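You operate a simulated robot arm through the tools that you are given. There is no shell and no other tool.

The job below is to be done with a simulated robot arm. You get a single attempt, and the scene is never put back.

## Task
Tip the grey water from the yellow bucket down the rinse basin and refill it cold to its ring.
Fine: shut the tap; spill no more than 10 ml; stand the bucket back on the bench.

The check looks at the end state, three seconds after you hand in, the way a careful person would. Anything else that was tipped, shoved, dropped, spilled or broken makes it a failure.

## Robot
A 6-joint arm with a two-finger parallel gripper, fixed in place. Base frame: the origin is at the foot of the arm, x ahead of it, y to its left, z up. Readings come in m, degrees, newtons and seconds.
Its first joint turns from -115.0 to 115.0 degrees. Payload 3.43 kg.
Tool frame: the origin (TCP) lies between the finger pads and is the grasp point; the fingertips stand 0.034 m ahead of it; z points along the fingers, y is the line along which they close. Largest opening 0.128 m; finger width 0.024, thickness 0.012; the body of the gripper, 0.048 by 0.13 m, starts 0.096 m behind the TCP.
Orientation is that of the tool frame in the base frame, as [roll, pitch, yaw] about the fixed x, y, z axes, in that order (R = Rz(yaw) Ry(pitch) Rx(roll)). With the fingers straight down and closing along the base's y, the tool's x points along the base's -x, its y along +y and its z along -z.

## Interface
- The arm moves only by the tool send_rows. Its argument "series" is a list of rows, each an object of numbers (a shift or turn left out is 0, a gripper value left out holds the last): "tx", "ty", "tz": the shift along the base's x, y, z in units of 20 mm (1.0 is 20 mm); "wx", "wy", "wz": the turn, a rotation vector about the base's x, y, z in units of 8 degrees (1.0 is 8 degrees); "claw": the opening, from 0 (shut) to 1 (fully open). In form: [{"tx": .., "ty": .., "tz": .., "wx": .., "wy": .., "wz": .., "claw": ..}, ...]. A call has 1 to 20 rows; each row shifts and turns the commanded pose from where the row before left it. A call with a number of a shift or a turn outside -1 to 1 is refused whole. Rows are played at 5 a second. More than 0.05 m and 8.6 degrees between two rows, or a gripper value outside its range, and nothing of the call is played. A pose out of reach is approached as far as the arm can. The call stops where the force on the tool passes 40 N (or 10 N more than at its start, if that is more) or the arm is blocked; 0.2 s more then pass. The fingers move at their own pace (about 0.153 m/s each) and stop on an object; they squeeze with about 31 N. The grip force told is the motor's: it shows also when the fingers shut on nothing. Time passes only in rows, and 0.2 s behind the last, so rows that do not move let the fingers close. It gives the time, the measured TCP pose, the force on the tool (base axes), the opening and the grip force at its end, in the units of the frame above (readings bear some noise), with the torque about the TCP (base axes, N m) and any sound that the robot's microphone picked up.
- Cameras (640 x 400 px; columns grow to the right, rows downward): "scene" is fixed at [0.4001, -0.6519, 1.6632]; the picture's right is [0.86, 0.52, 0.00], its down [0.46, -0.76, -0.45] and it looks along [-0.23, 0.39, -0.89] (base axes); focal length 327 px, centre (320, 200). "wrist" rides on the gripper at [0.076, -0.011, -0.16] in the tool frame; the picture's right is [0.15, 0.99, 0.00], its down [-0.88, 0.13, -0.46] and it looks along [-0.45, 0.07, 0.89] (tool axes); focal length 234 px, centre (320, 200). There is no depth. A picture from a camera that has moved, and an enlarged one, comes with that camera's place and axes in the base frame and with its lens.
- camera(camera): a new picture of that camera. No time passes.
- raise_lower(by): slides the trunk up (or, below 0, down) by that many m; the arm rides with it, the base frame stays. It gives what a move gives, with no picture.
- zoom(camera, box): a new picture of the part [left, top, right, bottom] of that camera's present view, enlarged. No time passes.
- hand_in(): hands the job in; it is judged then, once.

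Places have to be worked out from the pictures, the camera data and where the tool is seen. Open the gripper and draw the arm clear of the work before you hand the job in, unless the task says otherwise.

The tools are called after "Request:" as name(argument=value, ...) on one line, values as JSON. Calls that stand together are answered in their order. send_rows: Moves the arm, as the interface text tells. Its arguments: {"type":"object","properties":{"series":{"type":"array","items":{"type":"object","properties":{"tx":{"type":"number"},"ty":{"type":"number"},"tz":{"type":"number"},"wx":{"type":"number"},"wy":{"type":"number"},"wz":{"type":"number"},"claw":{"type":"number"}}}}},"required":["series"]} The other tools are called the same way: raise_lower (by) slides the trunk up or down; camera (camera) takes a picture; zoom (camera, box) takes an enlarged picture of a part of a camera's view; hand_in () hands the job in.

At the start:

```text
t: 0.0
tcp_pos: [0.2846, -0.3404, 1.2531]
orientation: [-179.9, 0.1, 180.0]
wrist_force: [-0.3, 1.2, -0.1]
ft_torque: [0.03, 0.01, 0.04]
gripper_width: 0.1283
grasp_force: 0.2
trunk travel left (down, up): [-0.925, 0.065]
```

scene: 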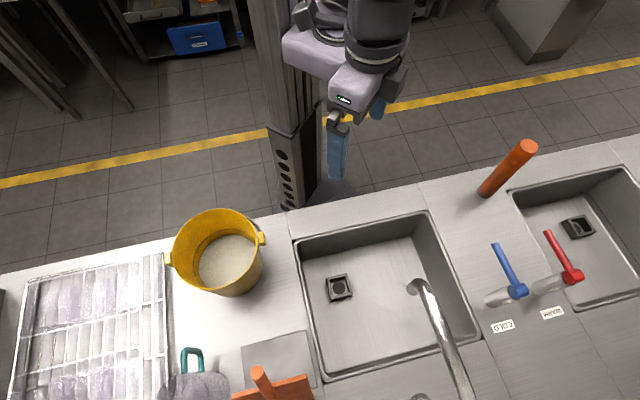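
wrist: 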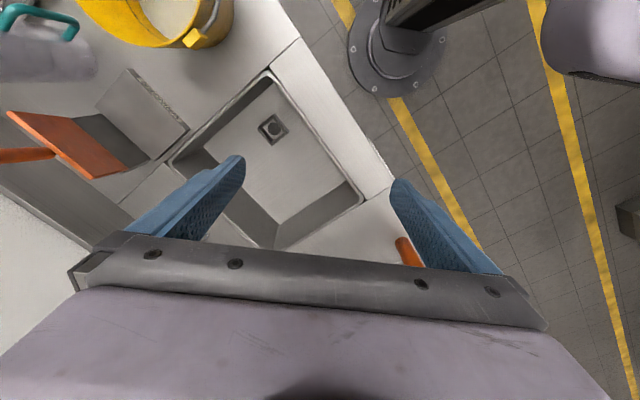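

I'll start by looking closer at the scene: the bucket, the basins, the tap levers and the labels.

Request:
zoom(camera="scene", box=[140, 180, 340, 320])

Request:
zoom(camera="scene", box=[400, 200, 640, 360])

Request:
zoom(camera="scene", box=[280, 200, 500, 400])

Request:
zoom(camera="wrist", box=[0, 0, 320, 200])

```text
2.86 times, centred on (240, 250) of scene
camera zoom: at [0.4001, -0.6519, 1.6632], right [0.86, 0.52, 0.0], down [0.46, -0.76, -0.45], along [-0.23, 0.39, -0.89], focal length 934 px, centre (549, 57)
```

zoom: 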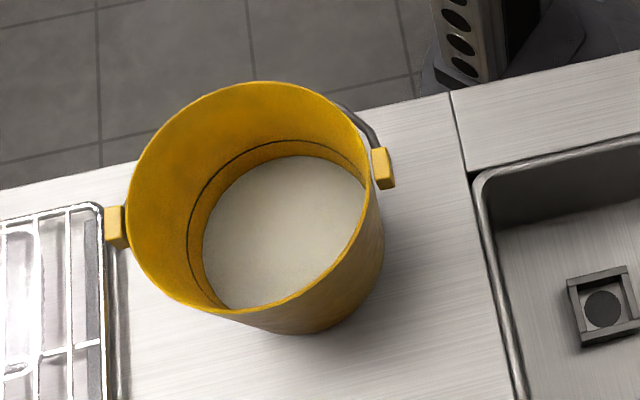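

```text
2.50 times, centred on (520, 280) of scene
camera zoom: at [0.4001, -0.6519, 1.6632], right [0.86, 0.52, 0.0], down [0.46, -0.76, -0.45], along [-0.23, 0.39, -0.89], focal length 817 px, centre (-180, 0)
```

zoom: 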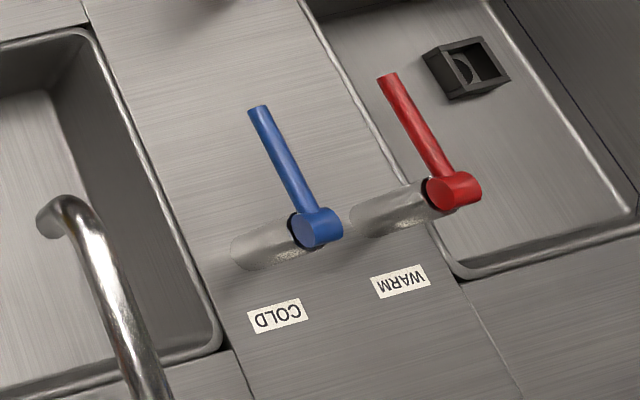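

```text
2.00 times, centred on (390, 300) of scene
camera zoom: at [0.4001, -0.6519, 1.6632], right [0.86, 0.52, 0.0], down [0.46, -0.76, -0.45], along [-0.23, 0.39, -0.89], focal length 653 px, centre (180, 0)
```

zoom: 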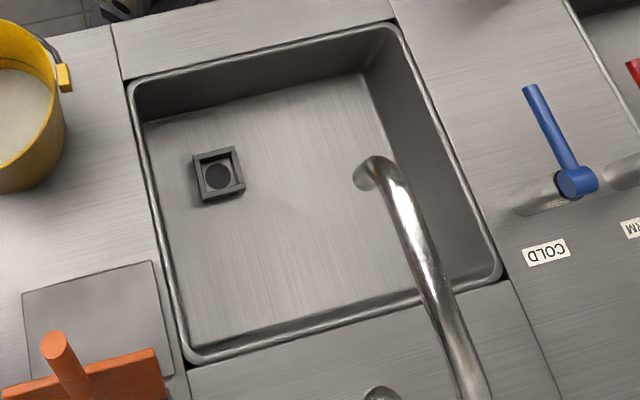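

```text
2.00 times, centred on (160, 100) of wrist
camera zoom: at [0.2078, -0.3506, 1.4129], right [-0.15, 0.99, 0.0], down [0.88, 0.13, 0.46], along [0.45, 0.07, -0.89], focal length 468 px, centre (640, 400)
```

zoom: 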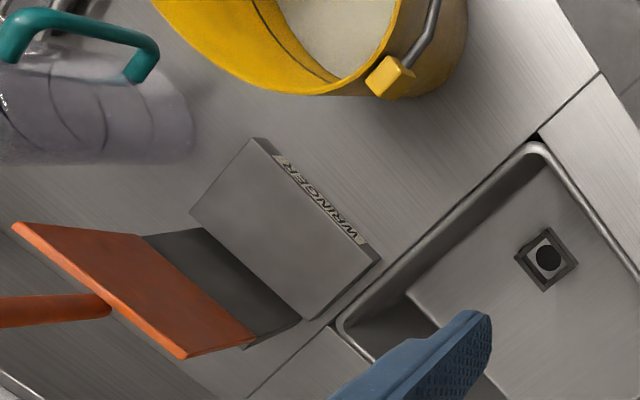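

The bench front seems to run at 45° to the base axes, with the bucket near (0.14, -0.58), the spout near (0.48, -0.47) and the blue cold lever near (0.69, -0.31). I'll turn the wrist camera 45° and move sideways, staying high, to see the levers better.

Request:
send_rows(series=[{"wz": -0.94, "tx": 0.5, "ty": 0.8}, {"wz": -0.94, "tx": 0.5, "ty": 0.8}, {"wz": -0.94, "tx": 0.5, "ty": 0.8}, {"wz": -0.94, "tx": 0.5, "ty": 0.8}, {"wz": -0.94, "tx": 0.5, "ty": 0.8}, {"wz": -0.94, "tx": 0.5, "ty": 0.8}])

Request:
camera(camera="wrist")

Request:
camera(camera="scene")

```text
t: 1.4
tcp_pos: [0.344, -0.2418, 1.2528]
orientation: [-179.9, 0.0, 134.8]
wrist_force: [-0.9, 0.7, 0.7]
ft_torque: [0.0, 0.01, 0.0]
gripper_width: 0.1282
grasp_force: 0.0
trunk travel left (down, up): [-0.925, 0.065]
```

```text
taken
camera wrist: at [0.2829, -0.1964, 1.4127], right [0.6, 0.8, 0.0], down [0.71, -0.53, 0.46], along [0.37, -0.27, -0.89], focal length 234 px, centre (320, 200)
```

wrist: 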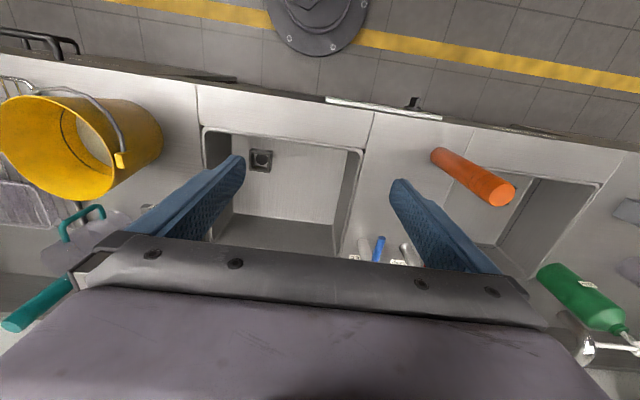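

```text
taken
```

scene: 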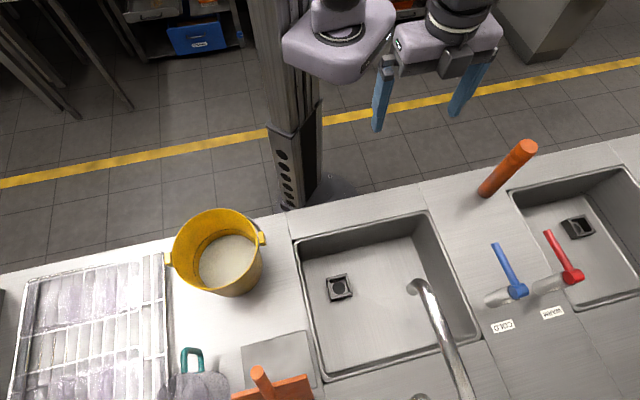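

The wrist view shows the bucket with its bail, both basins and other items (green bottle, orange posts). I'll zoom in on the bucket and levers from here.

Request:
zoom(camera="wrist", box=[0, 60, 200, 230])

Request:
zoom(camera="wrist", box=[300, 100, 640, 380])

Request:
zoom(camera="scene", box=[0, 240, 330, 400])

```text
2.35 times, centred on (100, 145) of wrist
camera zoom: at [0.2829, -0.1964, 1.4127], right [0.6, 0.8, 0.0], down [0.71, -0.53, 0.46], along [0.37, -0.27, -0.89], focal length 551 px, centre (838, 329)
```

zoom: 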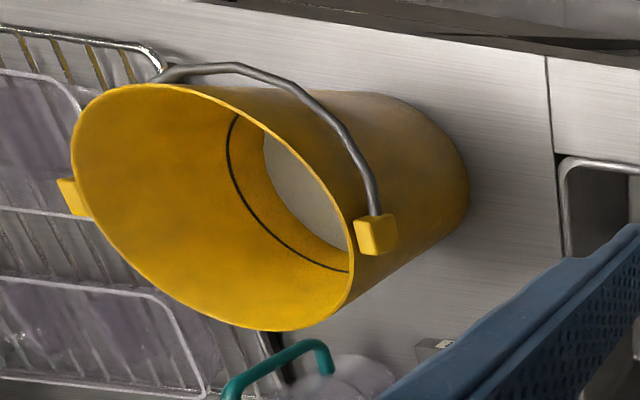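

```text
1.43 times, centred on (470, 240) of wrist
camera zoom: at [0.2829, -0.1964, 1.4127], right [0.6, 0.8, 0.0], down [0.71, -0.53, 0.46], along [0.37, -0.27, -0.89], focal length 334 px, centre (106, 143)
```

zoom: 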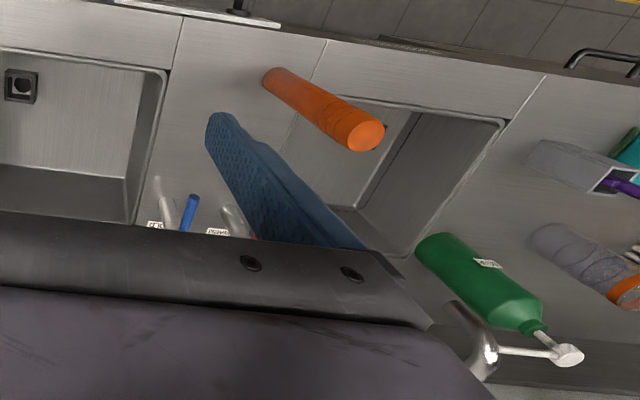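

```text
1.94 times, centred on (165, 320) of scene
camera zoom: at [0.4001, -0.6519, 1.6632], right [0.86, 0.52, 0.0], down [0.46, -0.76, -0.45], along [-0.23, 0.39, -0.89], focal length 634 px, centre (621, -33)
```

zoom: 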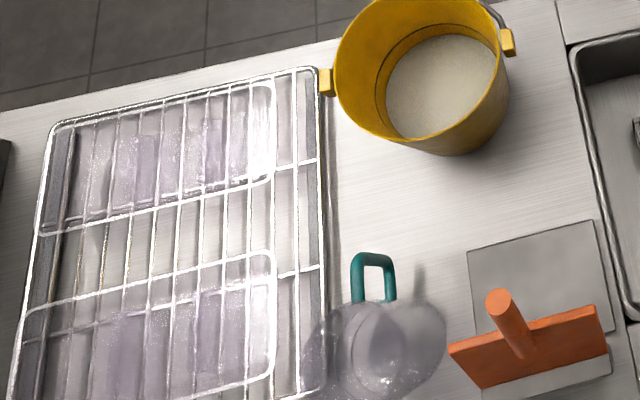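

Two-camera estimates put the bench top at z≈0.90, the bucket rim at z≈1.05 to 1.06, the bucket centre at about (0.12, -0.58) and the basin floor at z≈0.74. I'll tilt the tool outward so the wrist camera sees the spout, levers and back labels.

Request:
send_rows(series=[{"wx": -0.7, "wy": -0.7}, {"wx": -0.7, "wy": -0.7}, {"wx": -0.7, "wy": -0.7}, {"wx": -0.7, "wy": -0.7}, {"wx": -0.7, "wy": -0.7}])

Request:
camera(camera="wrist")

```text
t: 2.6
tcp_pos: [0.3577, -0.2548, 1.248]
orientation: [179.9, 39.6, 134.9]
wrist_force: [1.0, 0.6, 0.0]
ft_torque: [0.02, -0.02, 0.02]
gripper_width: 0.128
grasp_force: 0.1
out of reach, approached as far as the arm can: row 5
trunk travel left (down, up): [-0.925, 0.065]
```

```text
taken
camera wrist: at [0.2362, -0.1483, 1.3223], right [0.62, 0.78, -0.09], down [0.37, -0.18, 0.91], along [0.69, -0.6, -0.4], focal length 234 px, centre (320, 200)
```

wrist: 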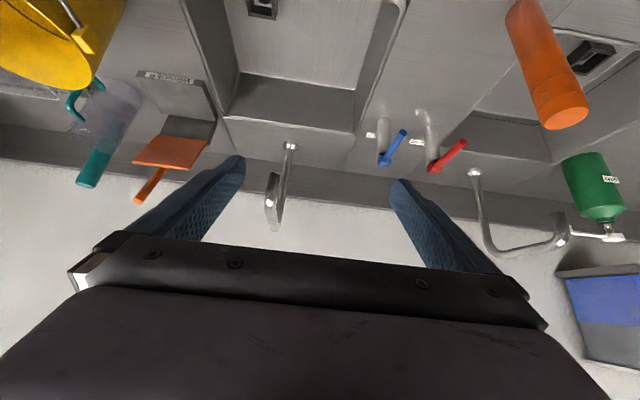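

There are two swan-neck spouts. I'll zoom in on both, the levers and the wall.

Request:
zoom(camera="wrist", box=[220, 80, 420, 240])

Request:
zoom(camera="wrist", box=[400, 80, 640, 280])

Request:
zoom(camera="wrist", box=[340, 90, 500, 200])

Request:
zoom(camera="wrist", box=[0, 0, 260, 220])

```text
2.50 times, centred on (320, 160) of wrist
camera zoom: at [0.2362, -0.1483, 1.3223], right [0.62, 0.78, -0.09], down [0.37, -0.18, 0.91], along [0.69, -0.6, -0.4], focal length 585 px, centre (320, 300)
```

zoom: 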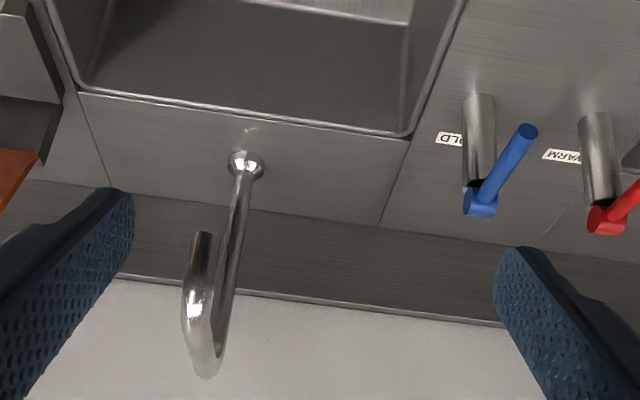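

```text
2.00 times, centred on (520, 180) of wrist
camera zoom: at [0.2362, -0.1483, 1.3223], right [0.62, 0.78, -0.09], down [0.37, -0.18, 0.91], along [0.69, -0.6, -0.4], focal length 468 px, centre (-80, 240)
```

zoom: 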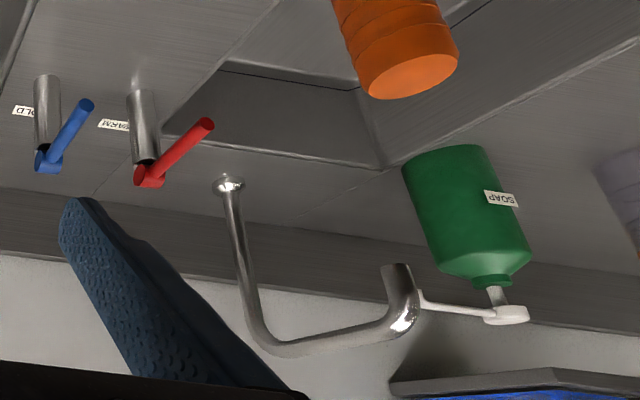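

```text
3.64 times, centred on (420, 145) of wrist
camera zoom: at [0.2362, -0.1483, 1.3223], right [0.62, 0.78, -0.09], down [0.37, -0.18, 0.91], along [0.69, -0.6, -0.4], focal length 852 px, centre (-44, 400)
```

zoom: 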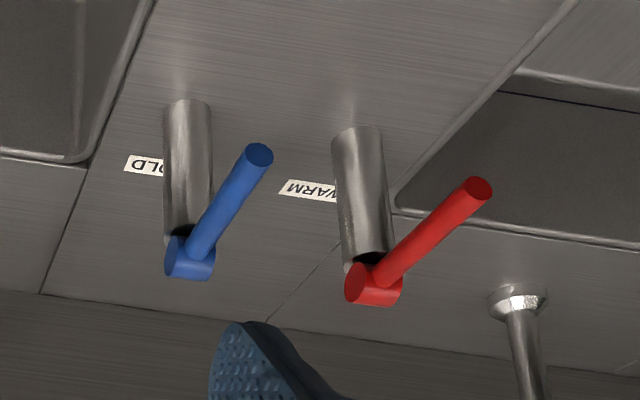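

```text
1.82 times, centred on (130, 110) of wrist
camera zoom: at [0.2362, -0.1483, 1.3223], right [0.62, 0.78, -0.09], down [0.37, -0.18, 0.91], along [0.69, -0.6, -0.4], focal length 426 px, centre (666, 364)
```

zoom: 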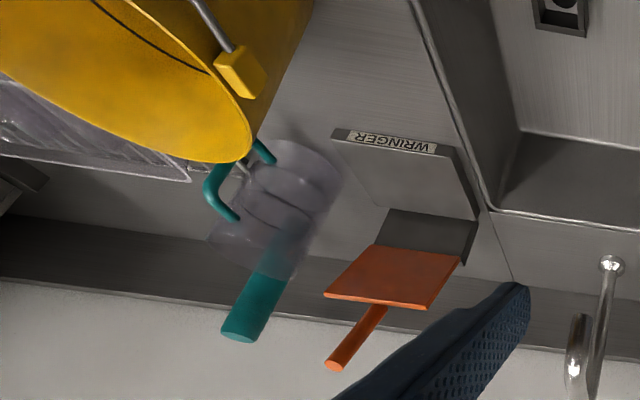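

I see a COLD (blue) and a WARM (red) lever, one spout over each basin, and a soap pump by the right basin. I still need to know which is the rinse basin, so I'll return to tool-down and look for labels on the basins and bench front.

Request:
send_rows(series=[{"wx": 0.7, "wy": 0.7, "tx": -0.6, "ty": 0.6}, {"wx": 0.7, "wy": 0.7, "tx": -0.6, "ty": 0.6}, {"wx": 0.7, "wy": 0.7, "tx": -0.6, "ty": 0.6}, {"wx": 0.7, "wy": 0.7, "tx": -0.6, "ty": 0.6}, {"wx": 0.7, "wy": 0.7, "tx": -0.6, "ty": 0.6}])

Request:
camera(camera="wrist")

Request:
zoom(camera="wrist", box=[180, 60, 480, 230])

Request:
zoom(camera="wrist", box=[440, 60, 640, 230])

```text
t: 3.8
tcp_pos: [0.2966, -0.1938, 1.2485]
orientation: [-180.0, -0.2, 134.8]
wrist_force: [-0.6, -0.4, 0.2]
ft_torque: [-0.01, 0.0, 0.01]
gripper_width: 0.1278
grasp_force: 0.0
trunk travel left (down, up): [-0.925, 0.065]
```

```text
taken
camera wrist: at [0.236, -0.1487, 1.4077], right [0.6, 0.8, 0.0], down [0.71, -0.53, 0.45], along [0.36, -0.27, -0.89], focal length 234 px, centre (320, 200)
```

wrist: 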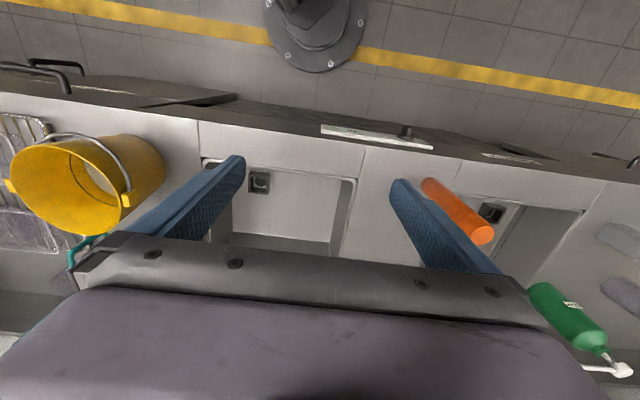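

```text
2.13 times, centred on (330, 145) of wrist
camera zoom: at [0.236, -0.1487, 1.4077], right [0.6, 0.8, 0.0], down [0.71, -0.53, 0.45], along [0.36, -0.27, -0.89], focal length 500 px, centre (299, 317)
```

zoom: 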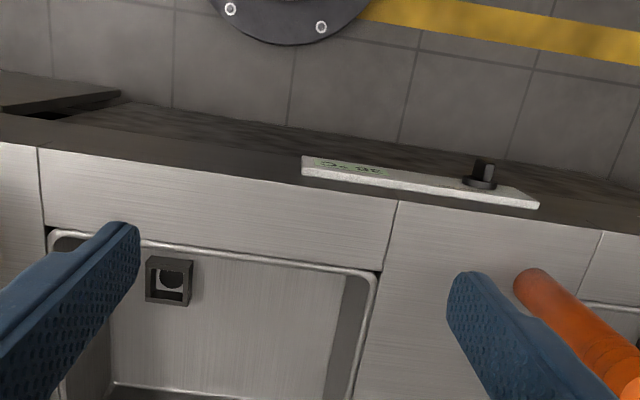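

```text
2.35 times, centred on (540, 145) of wrist
camera zoom: at [0.236, -0.1487, 1.4077], right [0.6, 0.8, 0.0], down [0.71, -0.53, 0.45], along [0.36, -0.27, -0.89], focal length 551 px, centre (-198, 329)
```

zoom: 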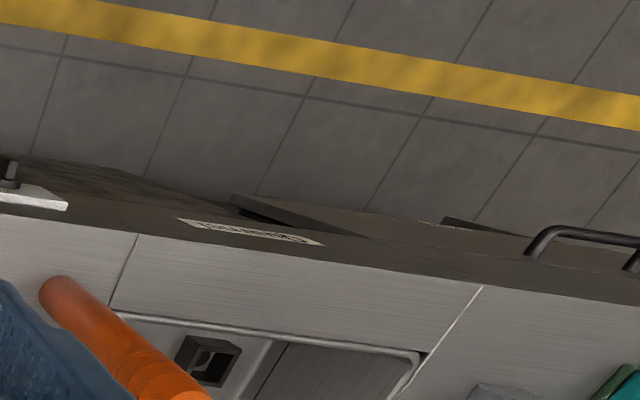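

There are labels on the bench front face that I can't read at this angle. I'll pull the arm back, tilt the camera outward and lower the trunk a bit to read them.

Request:
send_rows(series=[{"tx": -0.8, "ty": 0.8}, {"tx": -0.8, "ty": 0.8}, {"tx": -0.8, "ty": 0.8}, {"tx": -0.8, "ty": 0.8}, {"tx": -0.8, "ty": 0.8}, {"wx": -0.7, "wy": -0.7}, {"wx": -0.7, "wy": -0.7}, {"wx": -0.7, "wy": -0.7}])

Request:
camera(camera="wrist")

Request:
camera(camera="scene")

```text
t: 5.6
tcp_pos: [0.3331, -0.193, 1.2212]
orientation: [179.9, 23.8, 134.8]
wrist_force: [-0.4, 0.1, 0.7]
ft_torque: [-0.02, 0.0, -0.03]
gripper_width: 0.1278
grasp_force: 0.0
out of reach, approached as far as the arm can: row 3, 4, 5, 6, 7, 8
trunk travel left (down, up): [-0.925, 0.065]
```

```text
taken
camera wrist: at [0.2304, -0.1052, 1.3362], right [0.61, 0.79, -0.06], down [0.53, -0.35, 0.77], along [0.59, -0.5, -0.63], focal length 234 px, centre (320, 200)
```

wrist: 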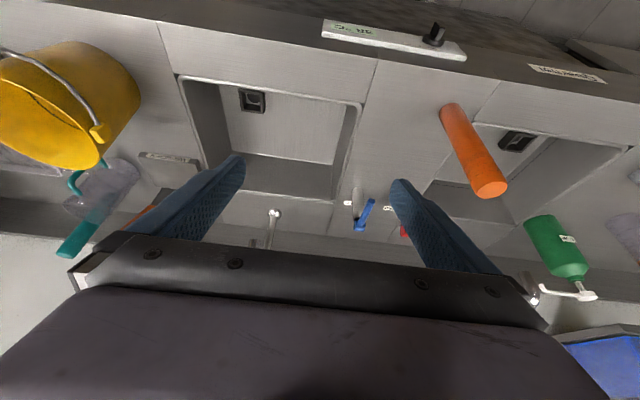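

```text
taken
```

scene: 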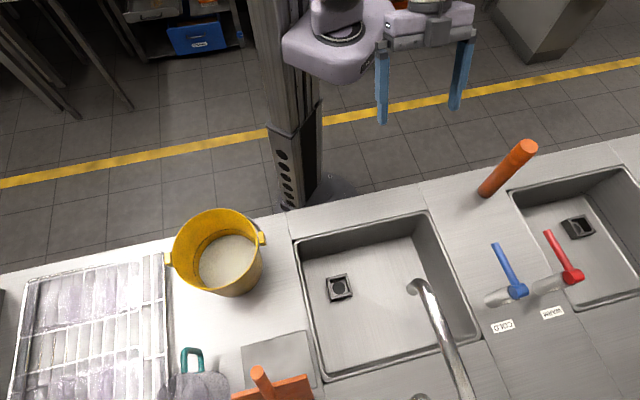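

The front labels are now visible, so I'll zoom in on them.

Request:
zoom(camera="wrist", box=[300, 0, 480, 80])

Request:
zoom(camera="wrist", box=[500, 40, 640, 110])

Request:
zoom(camera="wrist", box=[0, 0, 300, 120])

```text
3.56 times, centred on (390, 40) of wrist
camera zoom: at [0.2304, -0.1052, 1.3362], right [0.61, 0.79, -0.06], down [0.53, -0.35, 0.77], along [0.59, -0.5, -0.63], focal length 833 px, centre (71, 769)
```

zoom: 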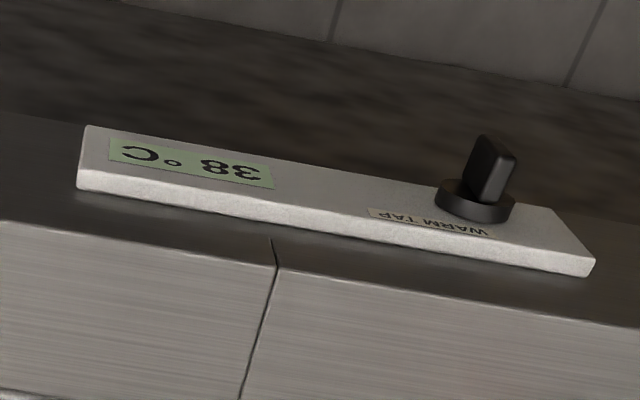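

```text
4.57 times, centred on (570, 75) of wrist
camera zoom: at [0.2304, -0.1052, 1.3362], right [0.61, 0.79, -0.06], down [0.53, -0.35, 0.77], along [0.59, -0.5, -0.63], focal length 1070 px, centre (-823, 771)
```

zoom: 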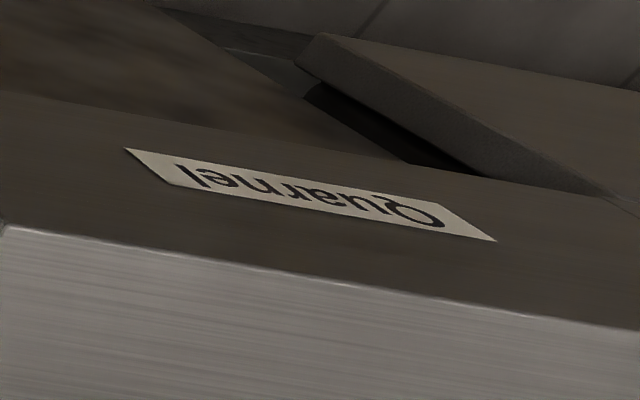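

```text
2.13 times, centred on (150, 60) of wrist
camera zoom: at [0.2304, -0.1052, 1.3362], right [0.61, 0.79, -0.06], down [0.53, -0.35, 0.77], along [0.59, -0.5, -0.63], focal length 500 px, centre (683, 499)
```

zoom: 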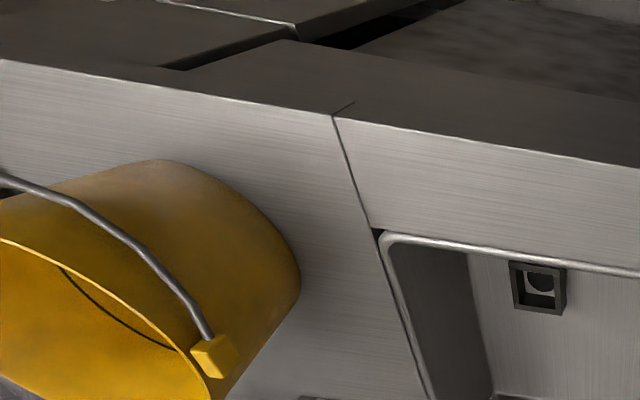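

"Quarnel" looks like a maker's label, and the knob panel is the warm tap's thermostat, so I'll leave it alone. The left basin with its spout is beside the COLD lever, so I take it as the rinse basin. Next I'll level the tool, turn it 90° so it closes radially on the bucket's far rim, and move above the bucket while staying high.

Request:
send_rows(series=[{"wx": 0.7, "wy": 0.7, "ty": -0.5, "tz": 0.5}, {"wx": 0.7, "wy": 0.7, "ty": -0.5, "tz": 0.5}, {"wx": 0.7, "wy": 0.7, "ty": -0.5, "tz": 0.5}, {"wz": 0.94, "tx": -0.5, "ty": -1}, {"wz": 0.94, "tx": -0.5, "ty": -1}, {"wz": 0.94, "tx": -0.5, "ty": -1}, {"wz": 0.94, "tx": -0.5, "ty": -1}, {"wz": 0.94, "tx": -0.5, "ty": -1}, {"wz": 0.94, "tx": -0.5, "ty": -1}, {"wz": 0.94, "tx": -0.5, "ty": -1}, {"wz": 0.94, "tx": -0.5, "ty": -1}, {"wz": 0.94, "tx": -0.5, "ty": -1}, {"wz": 0.94, "tx": -0.5, "ty": -1}, {"wz": 0.94, "tx": -0.5, "ty": -1}, {"wz": 0.94, "tx": -0.5, "ty": -1}])

Request:
camera(camera="wrist")

Request:
camera(camera="scene")

```text
t: 8.8
tcp_pos: [0.211, -0.4643, 1.2483]
orientation: [179.9, 0.0, -134.8]
wrist_force: [-0.3, -0.7, 0.7]
ft_torque: [0.06, 0.01, 0.0]
gripper_width: 0.1282
grasp_force: 0.0
trunk travel left (down, up): [-0.925, 0.065]
```

```text
taken
camera wrist: at [0.1667, -0.5247, 1.4093], right [-0.81, 0.59, 0.0], down [0.53, 0.72, 0.46], along [0.27, 0.37, -0.89], focal length 234 px, centre (320, 200)
```

wrist: 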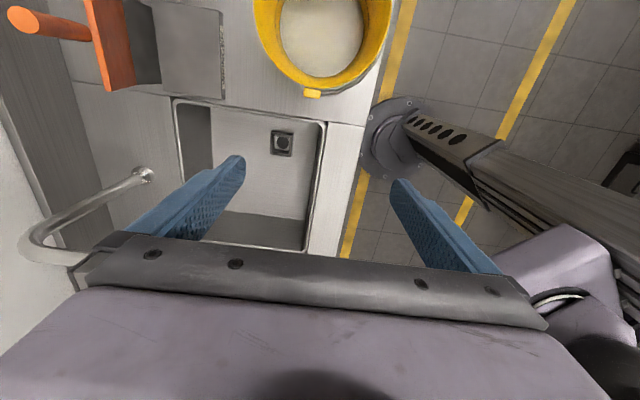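

```text
taken
```

scene: 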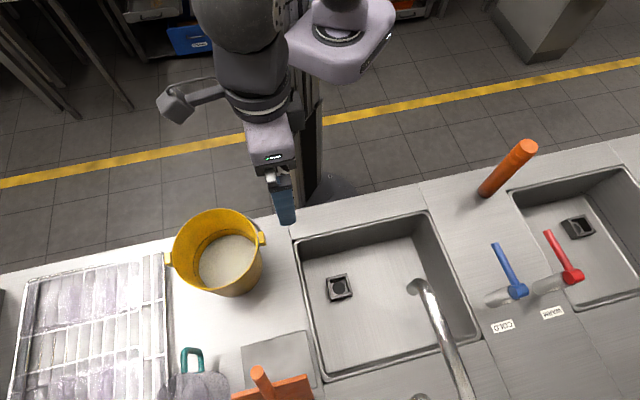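

Tool is vertical with closing direction along the bench depth. I'll move out over the far rim of the bucket, about (0.18, -0.64), still at z 1.25.

Request:
send_rows(series=[{"tx": -0.17, "ty": -0.98}, {"tx": -0.17, "ty": -0.98}, {"tx": -0.17, "ty": -0.98}, {"tx": -0.17, "ty": -0.98}, {"tx": -0.17, "ty": -0.98}, {"tx": -0.17, "ty": -0.98}, {"tx": -0.17, "ty": -0.98}, {"tx": -0.17, "ty": -0.98}, {"tx": -0.17, "ty": -0.98}])

Request:
camera(camera="wrist")

Request:
camera(camera="scene")

```text
t: 10.8
tcp_pos: [0.1723, -0.5482, 1.2209]
orientation: [179.9, 0.1, -134.9]
wrist_force: [0.0, 0.1, 0.9]
ft_torque: [0.05, 0.01, 0.0]
gripper_width: 0.1279
grasp_force: 0.1
out of reach, approached as far as the arm can: row 4, 5, 6, 7, 8, 9
trunk travel left (down, up): [-0.925, 0.065]
```

```text
taken
camera wrist: at [0.1271, -0.6093, 1.382], right [-0.8, 0.59, 0.0], down [0.53, 0.72, 0.46], along [0.27, 0.37, -0.89], focal length 234 px, centre (320, 200)
```

wrist: 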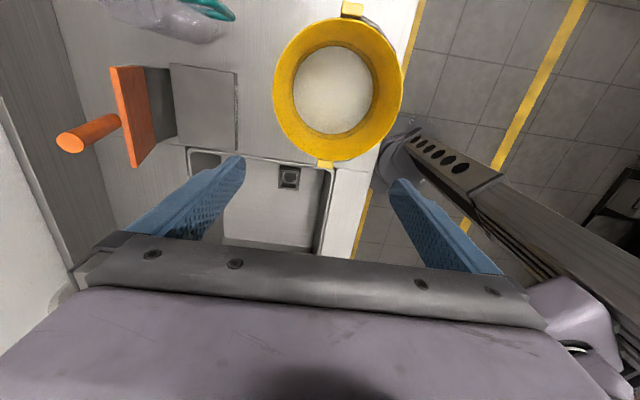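

```text
taken
```

scene: 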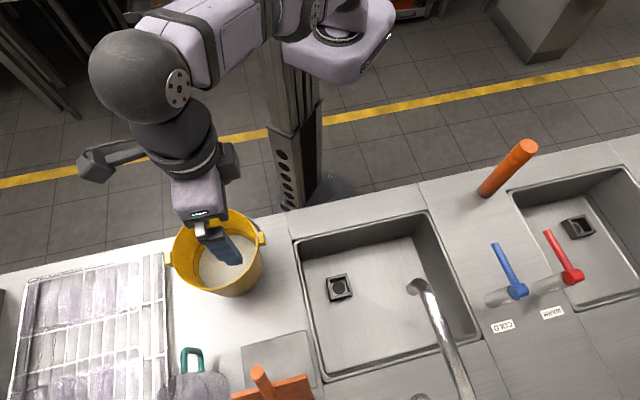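

At this trunk height the arm reaches only about 0.57 m, so the trunk must come down for more reach. I'll raise the tool relative to the trunk first, then lower the trunk so the gripper stays well above the bucket.

Request:
send_rows(series=[{"tz": 1}, {"tz": 1}, {"tz": 1}, {"tz": 1}, {"tz": 1}, {"tz": 1}, {"tz": 1}, {"tz": 1}, {"tz": 1}, {"tz": 1}, {"tz": 1}, {"tz": 1}, {"tz": 1}, {"tz": 1}, {"tz": 1}])

Request:
raise_lower(by=-0.3)

Request:
camera(camera="scene")

Request:
camera(camera="wrist")

```text
t: 14.0
tcp_pos: [0.1437, -0.411, 1.4083]
orientation: [-179.8, -0.1, -134.9]
wrist_force: [0.3, 0.4, -0.1]
ft_torque: [-0.01, 0.01, 0.01]
gripper_width: 0.1283
grasp_force: 0.1
out of reach, approached as far as the arm can: row 1, 2, 3, 4, 5, 6, 7, 8, 9, 10, 11, 12, 13, 14, 15
trunk travel left (down, up): [-0.925, 0.065]
```

```text
t: 17.0
tcp_pos: [0.1442, -0.4115, 1.1078]
orientation: [-179.9, -0.1, -134.9]
wrist_force: [0.6, 0.9, -1.0]
ft_torque: [0.0, 0.01, 0.01]
gripper_width: 0.1279
grasp_force: 0.1
trunk travel left (down, up): [-0.625, 0.365]
```

```text
taken
```

scene: 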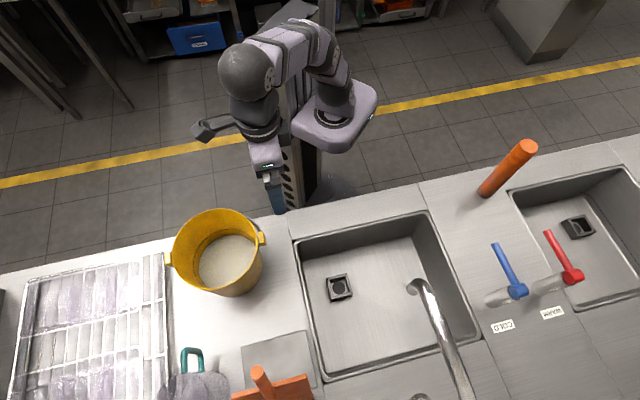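

```text
taken
camera wrist: at [0.0984, -0.4715, 1.2682], right [-0.8, 0.59, 0.0], down [0.53, 0.72, 0.45], along [0.27, 0.36, -0.89], focal length 234 px, centre (320, 200)
```

wrist: 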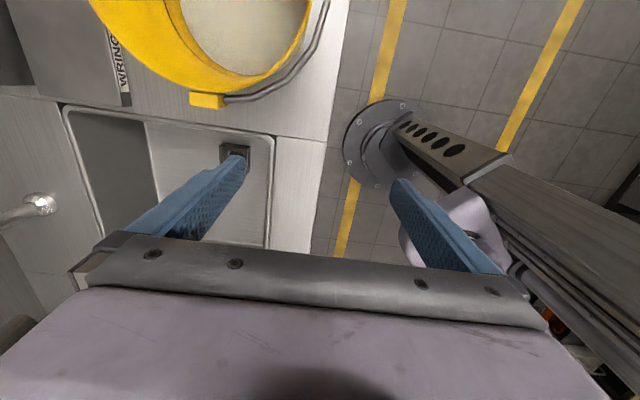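

The reachable envelope isn't what I assumed: moving up pulled the arm inward. I'll explore empty-handed over the basin, going right, away from the bucket, then out along the depth direction.

Request:
send_rows(series=[{"tx": 0.9, "ty": 0.9}, {"tx": 0.9, "ty": 0.9}, {"tx": 0.9, "ty": 0.9}, {"tx": 0.9, "ty": 0.9}, {"tx": 0.9, "ty": 0.9}, {"tx": 0.7, "ty": -0.7}, {"tx": 0.7, "ty": -0.7}, {"tx": 0.7, "ty": -0.7}, {"tx": 0.7, "ty": -0.7}, {"tx": 0.7, "ty": -0.7}])

```text
t: 19.2
tcp_pos: [0.2965, -0.3794, 1.0895]
orientation: [-179.7, 0.0, -134.9]
wrist_force: [0.2, 1.1, -0.1]
ft_torque: [-0.01, 0.0, 0.0]
gripper_width: 0.1277
grasp_force: 0.0
out of reach, approached as far as the arm can: row 9, 10
trunk travel left (down, up): [-0.625, 0.365]
```

Request:
send_rows(series=[{"tz": -1}, {"tz": -1}, {"tz": -1}, {"tz": -1}, {"tz": -1}, {"tx": 0.7, "ty": -0.7}, {"tx": 0.7, "ty": -0.7}, {"tx": 0.7, "ty": -0.7}, {"tx": 0.7, "ty": -0.7}, {"tx": 0.7, "ty": -0.7}, {"tx": 0.7, "ty": -0.7}])

Request:
camera(camera="scene")

```text
t: 21.6
tcp_pos: [0.3634, -0.4382, 0.9742]
orientation: [-179.9, -0.1, -134.9]
wrist_force: [-0.4, 0.8, -0.8]
ft_torque: [-0.03, 0.05, -0.02]
gripper_width: 0.128
grasp_force: 0.1
out of reach, approached as far as the arm can: row 10, 11
trunk travel left (down, up): [-0.625, 0.365]
```

```text
taken
```

scene: 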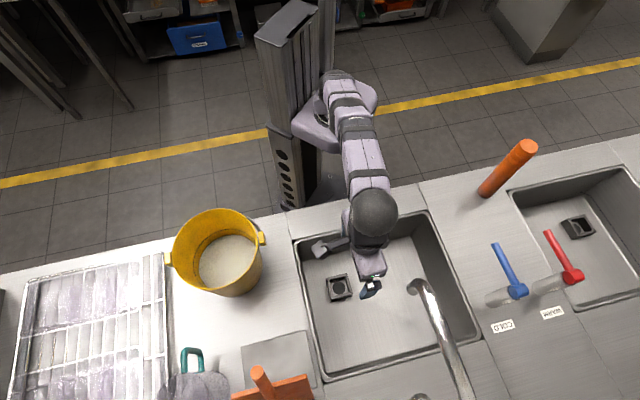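

Request:
raise_lower(by=0.15)

Request:
send_rows(series=[{"tz": -1}, {"tz": -1}, {"tz": -1}, {"tz": -1}, {"tz": -1}, {"tz": -1}, {"tz": -1}, {"tx": 0.7, "ty": -0.7}, {"tx": 0.7, "ty": -0.7}, {"tx": 0.7, "ty": -0.7}, {"tx": 0.7, "ty": -0.7}])

Request:
camera(camera="scene")

```text
t: 23.4
tcp_pos: [0.3632, -0.438, 1.1233]
orientation: [-179.9, 0.0, -135.0]
wrist_force: [-0.3, -0.6, 0.9]
ft_torque: [0.03, -0.02, 0.01]
gripper_width: 0.1279
grasp_force: 0.0
trunk travel left (down, up): [-0.775, 0.215]
```

```text
t: 25.8
tcp_pos: [0.4076, -0.4761, 0.9765]
orientation: [-179.8, -0.2, -134.9]
wrist_force: [0.8, -0.3, 0.3]
ft_torque: [0.0, -0.01, -0.01]
gripper_width: 0.128
grasp_force: 0.0
out of reach, approached as far as the arm can: row 10, 11
trunk travel left (down, up): [-0.775, 0.215]
```

```text
taken
```

scene: 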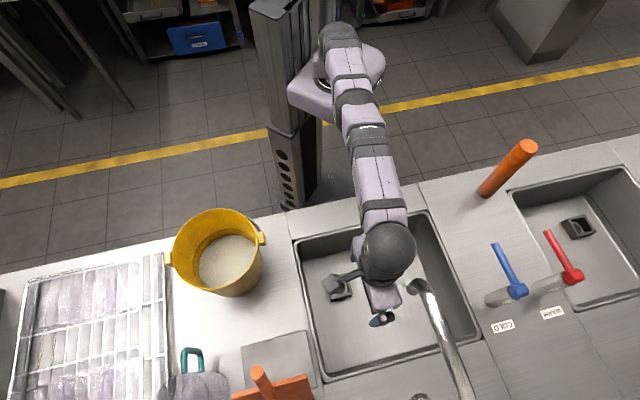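

With the trunk 0.15 m down the vertical tool reaches about 0.63 m. I'll dry-run the pouring motion empty-handed: back off from the spout, rise to z≈1.12, then tilt the fingers outward past horizontal.

Request:
send_rows(series=[{"tx": -0.96, "ty": 0.09, "tz": 0.9}, {"tx": -0.96, "ty": 0.09, "tz": 0.9}, {"tx": -0.96, "ty": 0.09, "tz": 0.9}, {"tx": -0.96, "ty": 0.09, "tz": 0.9}, {"tz": 0.9}, {"tz": 0.9}, {"tz": 0.9}, {"tz": 0.9}, {"wx": -0.7, "wy": -0.7}, {"wx": -0.7, "wy": -0.7}, {"wx": -0.7, "wy": -0.7}, {"wx": -0.7, "wy": -0.7}, {"wx": -0.7, "wy": -0.7}, {"wx": -0.7, "wy": -0.7}])

Request:
camera(camera="scene")

```text
t: 28.8
tcp_pos: [0.3277, -0.4661, 1.121]
orientation: [-132.4, -0.3, -135.0]
wrist_force: [0.2, -1.0, 0.2]
ft_torque: [0.0, 0.04, 0.01]
gripper_width: 0.1279
grasp_force: 0.1
out of reach, approached as far as the arm can: row 8
trunk travel left (down, up): [-0.775, 0.215]
```

```text
taken
```

scene: 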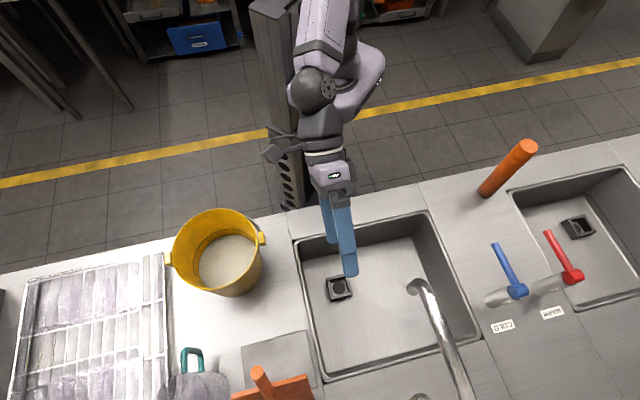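

48° of tilt works. I'll continue to about 110° while shifting out slightly.

Request:
send_rows(series=[{"wx": -0.7, "wy": -0.7, "tx": 0.2, "ty": -0.2}, {"wx": -0.7, "wy": -0.7, "tx": 0.2, "ty": -0.2}, {"wx": -0.7, "wy": -0.7, "tx": 0.2, "ty": -0.2}, {"wx": -0.7, "wy": -0.7, "tx": 0.2, "ty": -0.2}, {"wx": -0.7, "wy": -0.7, "tx": 0.2, "ty": -0.2}, {"wx": -0.7, "wy": -0.7, "tx": 0.2, "ty": -0.2}, {"wx": -0.7, "wy": -0.7, "tx": 0.2, "ty": -0.2}, {"wx": -0.7, "wy": -0.7, "tx": 0.2, "ty": -0.2}])

Request:
camera(camera="scene")

Request:
camera(camera="wrist")

```text
t: 30.6
tcp_pos: [0.3972, -0.5039, 1.3009]
orientation: [-103.7, 1.0, -136.1]
wrist_force: [0.2, 0.1, -0.9]
ft_torque: [-0.03, 0.03, 0.0]
gripper_width: 0.1282
grasp_force: 0.1
out of reach, approached as far as the arm can: row 2, 3, 4, 5, 6, 7, 8
trunk travel left (down, up): [-0.775, 0.215]
```

```text
taken
```

scene: 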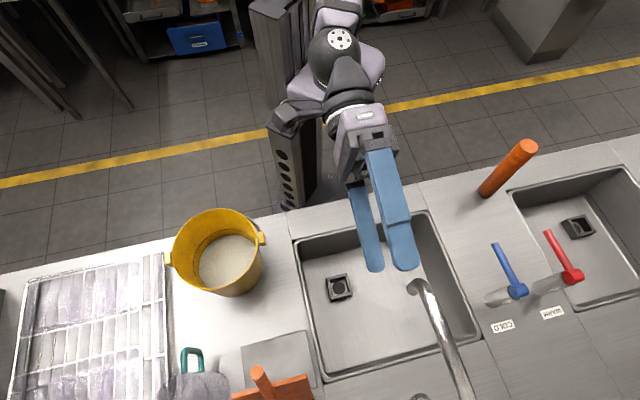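

```text
taken
camera wrist: at [0.2362, -0.446, 1.35], right [-0.26, 0.08, -0.96], down [0.31, 0.95, 0.0], along [0.92, -0.3, -0.27], focal length 234 px, centre (320, 200)
```

wrist: 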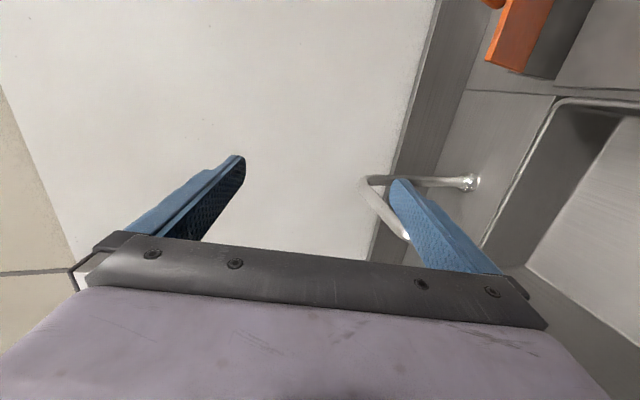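

Pointing the tool straight outward past about 55° is out of reach because the wrist gets too close to the base. Tipping sideways to the right should keep the wrist at a reachable radius. I'll bring the tool back to vertical, turn to yaw≈125, and dry-run that tip instead.

Request:
send_rows(series=[{"wx": 0.7, "wy": 0.7, "tx": -0.5, "ty": 0.5}, {"wx": 0.7, "wy": 0.7, "tx": -0.5, "ty": 0.5, "tz": -0.5}, {"wx": 0.7, "wy": 0.7, "tx": -0.5, "ty": 0.5, "tz": -1}, {"wx": 0.7, "wy": 0.7, "tx": -0.5, "ty": 0.5, "tz": -1}, {"wx": 0.7, "wy": 0.7, "tx": -0.5, "ty": 0.5, "tz": -1}, {"wx": 0.7, "wy": 0.7, "tx": -0.5, "ty": 0.5, "tz": -1}, {"wx": 0.7, "wy": 0.7, "tx": -0.5, "ty": 0.5, "tz": -1}, {"wx": 0.7, "wy": 0.7, "tx": -0.5, "ty": 0.5, "tz": -1}, {"wx": 0.7, "wy": 0.7, "tx": -0.5, "ty": 0.5, "tz": -1}, {"wx": 0.45, "wy": 0.45, "tx": -0.5, "ty": 0.5}])

```text
t: 32.8
tcp_pos: [0.2965, -0.402, 1.1521]
orientation: [179.7, -1.0, -136.2]
wrist_force: [0.5, 1.2, 0.8]
ft_torque: [0.01, -0.01, 0.0]
gripper_width: 0.1281
grasp_force: 0.0
trunk travel left (down, up): [-0.775, 0.215]
```

Request:
send_rows(series=[{"wz": -0.95, "tx": 0.8, "ty": 0.39, "tz": -0.35}, {"wz": -0.95, "tx": 0.8, "ty": 0.39, "tz": -0.35}, {"wz": -0.95, "tx": 0.8, "ty": 0.39, "tz": -0.35}, {"wz": -0.95, "tx": 0.8, "ty": 0.39, "tz": -0.35}, {"wz": -0.95, "tx": 0.8, "ty": 0.39, "tz": -0.35}, {"wz": -0.95, "tx": 0.8, "ty": 0.39, "tz": -0.35}, {"wz": -0.95, "tx": 0.8, "ty": 0.39, "tz": -0.35}, {"wz": -0.95, "tx": 0.8, "ty": 0.39, "tz": -0.35}, {"wz": -0.95, "tx": 0.8, "ty": 0.39, "tz": -0.35}, {"wz": -0.95, "tx": 0.8, "ty": 0.39, "tz": -0.35}, {"wz": -0.95, "tx": 0.8, "ty": 0.39, "tz": -0.35}, {"wz": -0.95, "tx": 0.8, "ty": 0.39, "tz": -0.35}, {"wz": -0.95, "tx": 0.8, "ty": 0.39, "tz": -0.35}])

Request:
camera(camera="scene")

Request:
camera(camera="wrist")

```text
t: 35.5
tcp_pos: [0.5049, -0.3019, 1.0602]
orientation: [179.8, -1.0, 124.8]
wrist_force: [-0.4, 1.0, 0.5]
ft_torque: [0.0, -0.01, 0.0]
gripper_width: 0.1281
grasp_force: 0.1
trunk travel left (down, up): [-0.775, 0.215]
```

```text
taken
```

scene: 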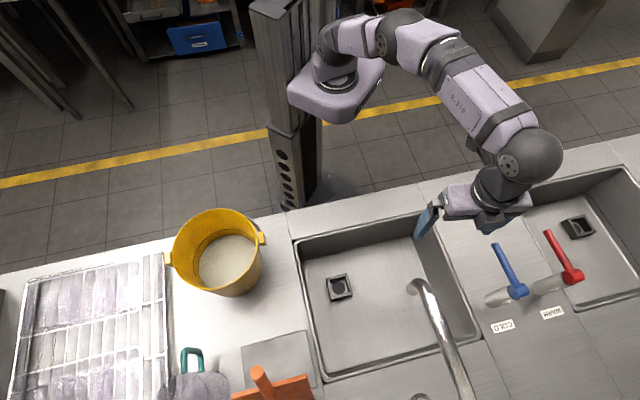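

```text
taken
camera wrist: at [0.4537, -0.2472, 1.2222], right [0.73, 0.69, 0.01], down [0.61, -0.66, 0.44], along [0.31, -0.32, -0.9], focal length 234 px, centre (320, 200)
```

wrist: 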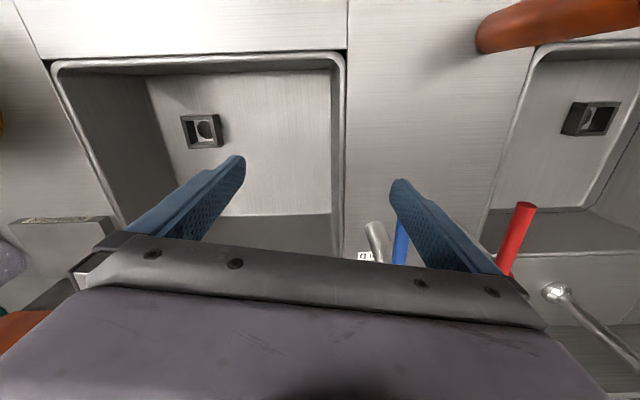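

The wrist sits about 0.27 m above the TCP here and this pose is reachable. Now a dry run of the sideways tip, with the gripper pivoting about where the lip would be.

Request:
send_rows(series=[{"wx": 0.562, "wy": -0.803, "tx": -0.06, "ty": -0.04, "tz": 0.4}, {"wx": 0.562, "wy": -0.803, "tx": -0.19, "ty": -0.13, "tz": 0.4}, {"wx": 0.562, "wy": -0.803, "tx": -0.31, "ty": -0.22, "tz": 0.4}, {"wx": 0.562, "wy": -0.803, "tx": -0.43, "ty": -0.3, "tz": 0.4}, {"wx": 0.562, "wy": -0.803, "tx": -0.54, "ty": -0.38, "tz": 0.4}, {"wx": 0.562, "wy": -0.803, "tx": -0.63, "ty": -0.44, "tz": 0.4}, {"wx": 0.562, "wy": -0.803, "tx": -0.72, "ty": -0.51, "tz": 0.4}])

Request:
camera(camera="scene")

```text
t: 37.1
tcp_pos: [0.4463, -0.3428, 1.1164]
orientation: [124.7, -0.4, 125.8]
wrist_force: [0.1, -0.7, 0.5]
ft_torque: [0.02, -0.03, -0.02]
gripper_width: 0.1279
grasp_force: 0.0
trunk travel left (down, up): [-0.775, 0.215]
```

```text
taken
```

scene: 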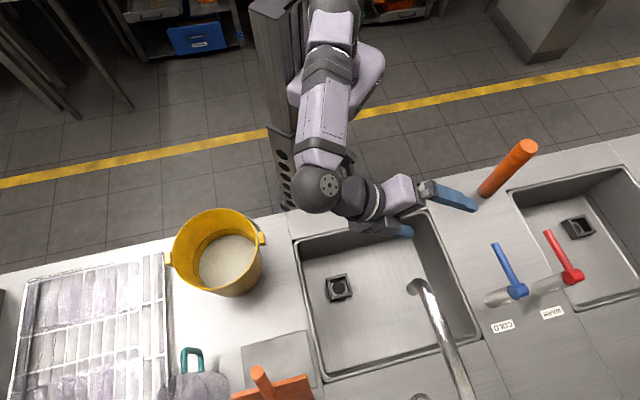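

Reachable at 55° with no flags. I'll continue the dry run to about 110°.

Request:
send_rows(series=[{"wx": 0.562, "wy": -0.803, "tx": -0.79, "ty": -0.56, "tz": 0.2}, {"wx": 0.562, "wy": -0.803, "tx": -0.85, "ty": -0.6}, {"wx": 0.562, "wy": -0.803, "tx": -0.9, "ty": -0.63}, {"wx": 0.562, "wy": -0.803, "tx": -0.92, "ty": -0.65}, {"wx": 0.562, "wy": -0.803, "tx": -0.93, "ty": -0.65}, {"wx": 0.562, "wy": -0.803, "tx": -0.92, "ty": -0.65}, {"wx": 0.562, "wy": -0.803, "tx": -0.89, "ty": -0.63}])

Request:
camera(camera="scene")

```text
t: 38.8
tcp_pos: [0.4117, -0.43, 1.1175]
orientation: [70.3, -0.6, 124.9]
wrist_force: [-0.1, 0.4, -0.5]
ft_torque: [0.04, -0.08, 0.09]
gripper_width: 0.1278
grasp_force: 0.1
out of reach, approached as far as the arm can: row 6, 7
trunk travel left (down, up): [-0.775, 0.215]
```

```text
taken
```

scene: 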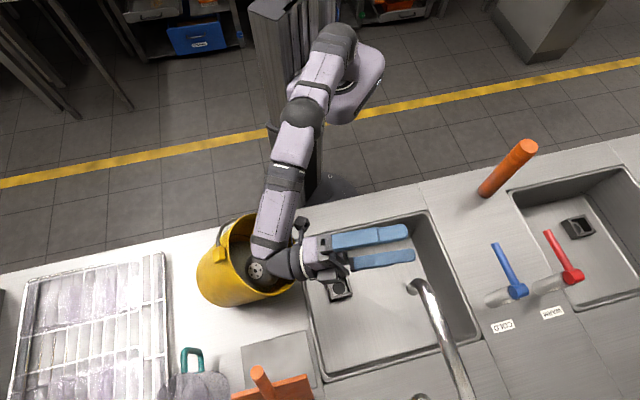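

The bucket has been disturbed: during the dry run the wrist joint swung over to where it stands. I'll look closely before moving anything.

Request:
zoom(camera="scene", box=[160, 180, 340, 330])

Request:
camera(camera="wrist")

```text
2.67 times, centred on (250, 255) of scene
camera zoom: at [0.4001, -0.6519, 1.6632], right [0.86, 0.52, 0.0], down [0.46, -0.76, -0.45], along [-0.23, 0.39, -0.89], focal length 871 px, centre (507, 53)
```

zoom: 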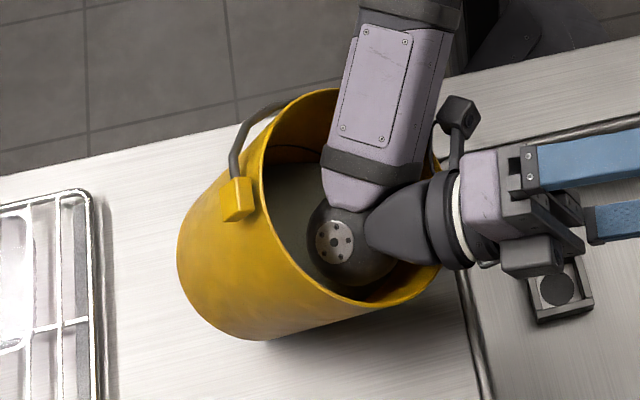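

```text
taken
camera wrist: at [0.2491, -0.4491, 1.0554], right [-0.35, -0.08, 0.93], down [0.12, -0.99, -0.04], along [0.93, 0.09, 0.36], focal length 234 px, centre (320, 200)
```

wrist: 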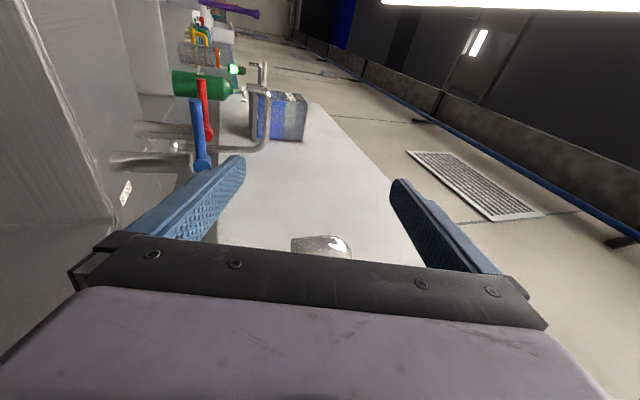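

The wrist joint went down inside the bucket's right-far side and tilted the bucket toward the basin. No water is visible on the bench. The safest release is a small straight lift with the trunk so the bucket can settle back, then another look.

Request:
raise_lower(by=0.02)

Request:
zoom(camera="scene", box=[160, 180, 340, 330])

```text
t: 39.4
tcp_pos: [0.4136, -0.4232, 1.1443]
orientation: [70.5, 0.1, 125.1]
wrist_force: [-0.4, 0.0, -0.4]
ft_torque: [-0.03, -0.01, 0.02]
gripper_width: 0.1279
grasp_force: 0.0
trunk travel left (down, up): [-0.795, 0.195]
```

```text
2.67 times, centred on (250, 255) of scene
camera zoom: at [0.4001, -0.6519, 1.6632], right [0.86, 0.52, 0.0], down [0.46, -0.76, -0.45], along [-0.23, 0.39, -0.89], focal length 871 px, centre (507, 53)
```

zoom: 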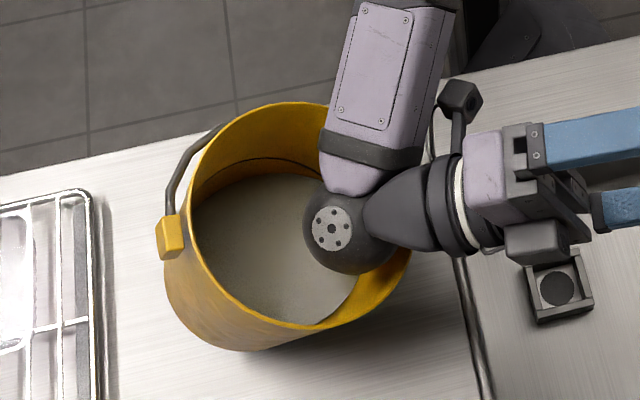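

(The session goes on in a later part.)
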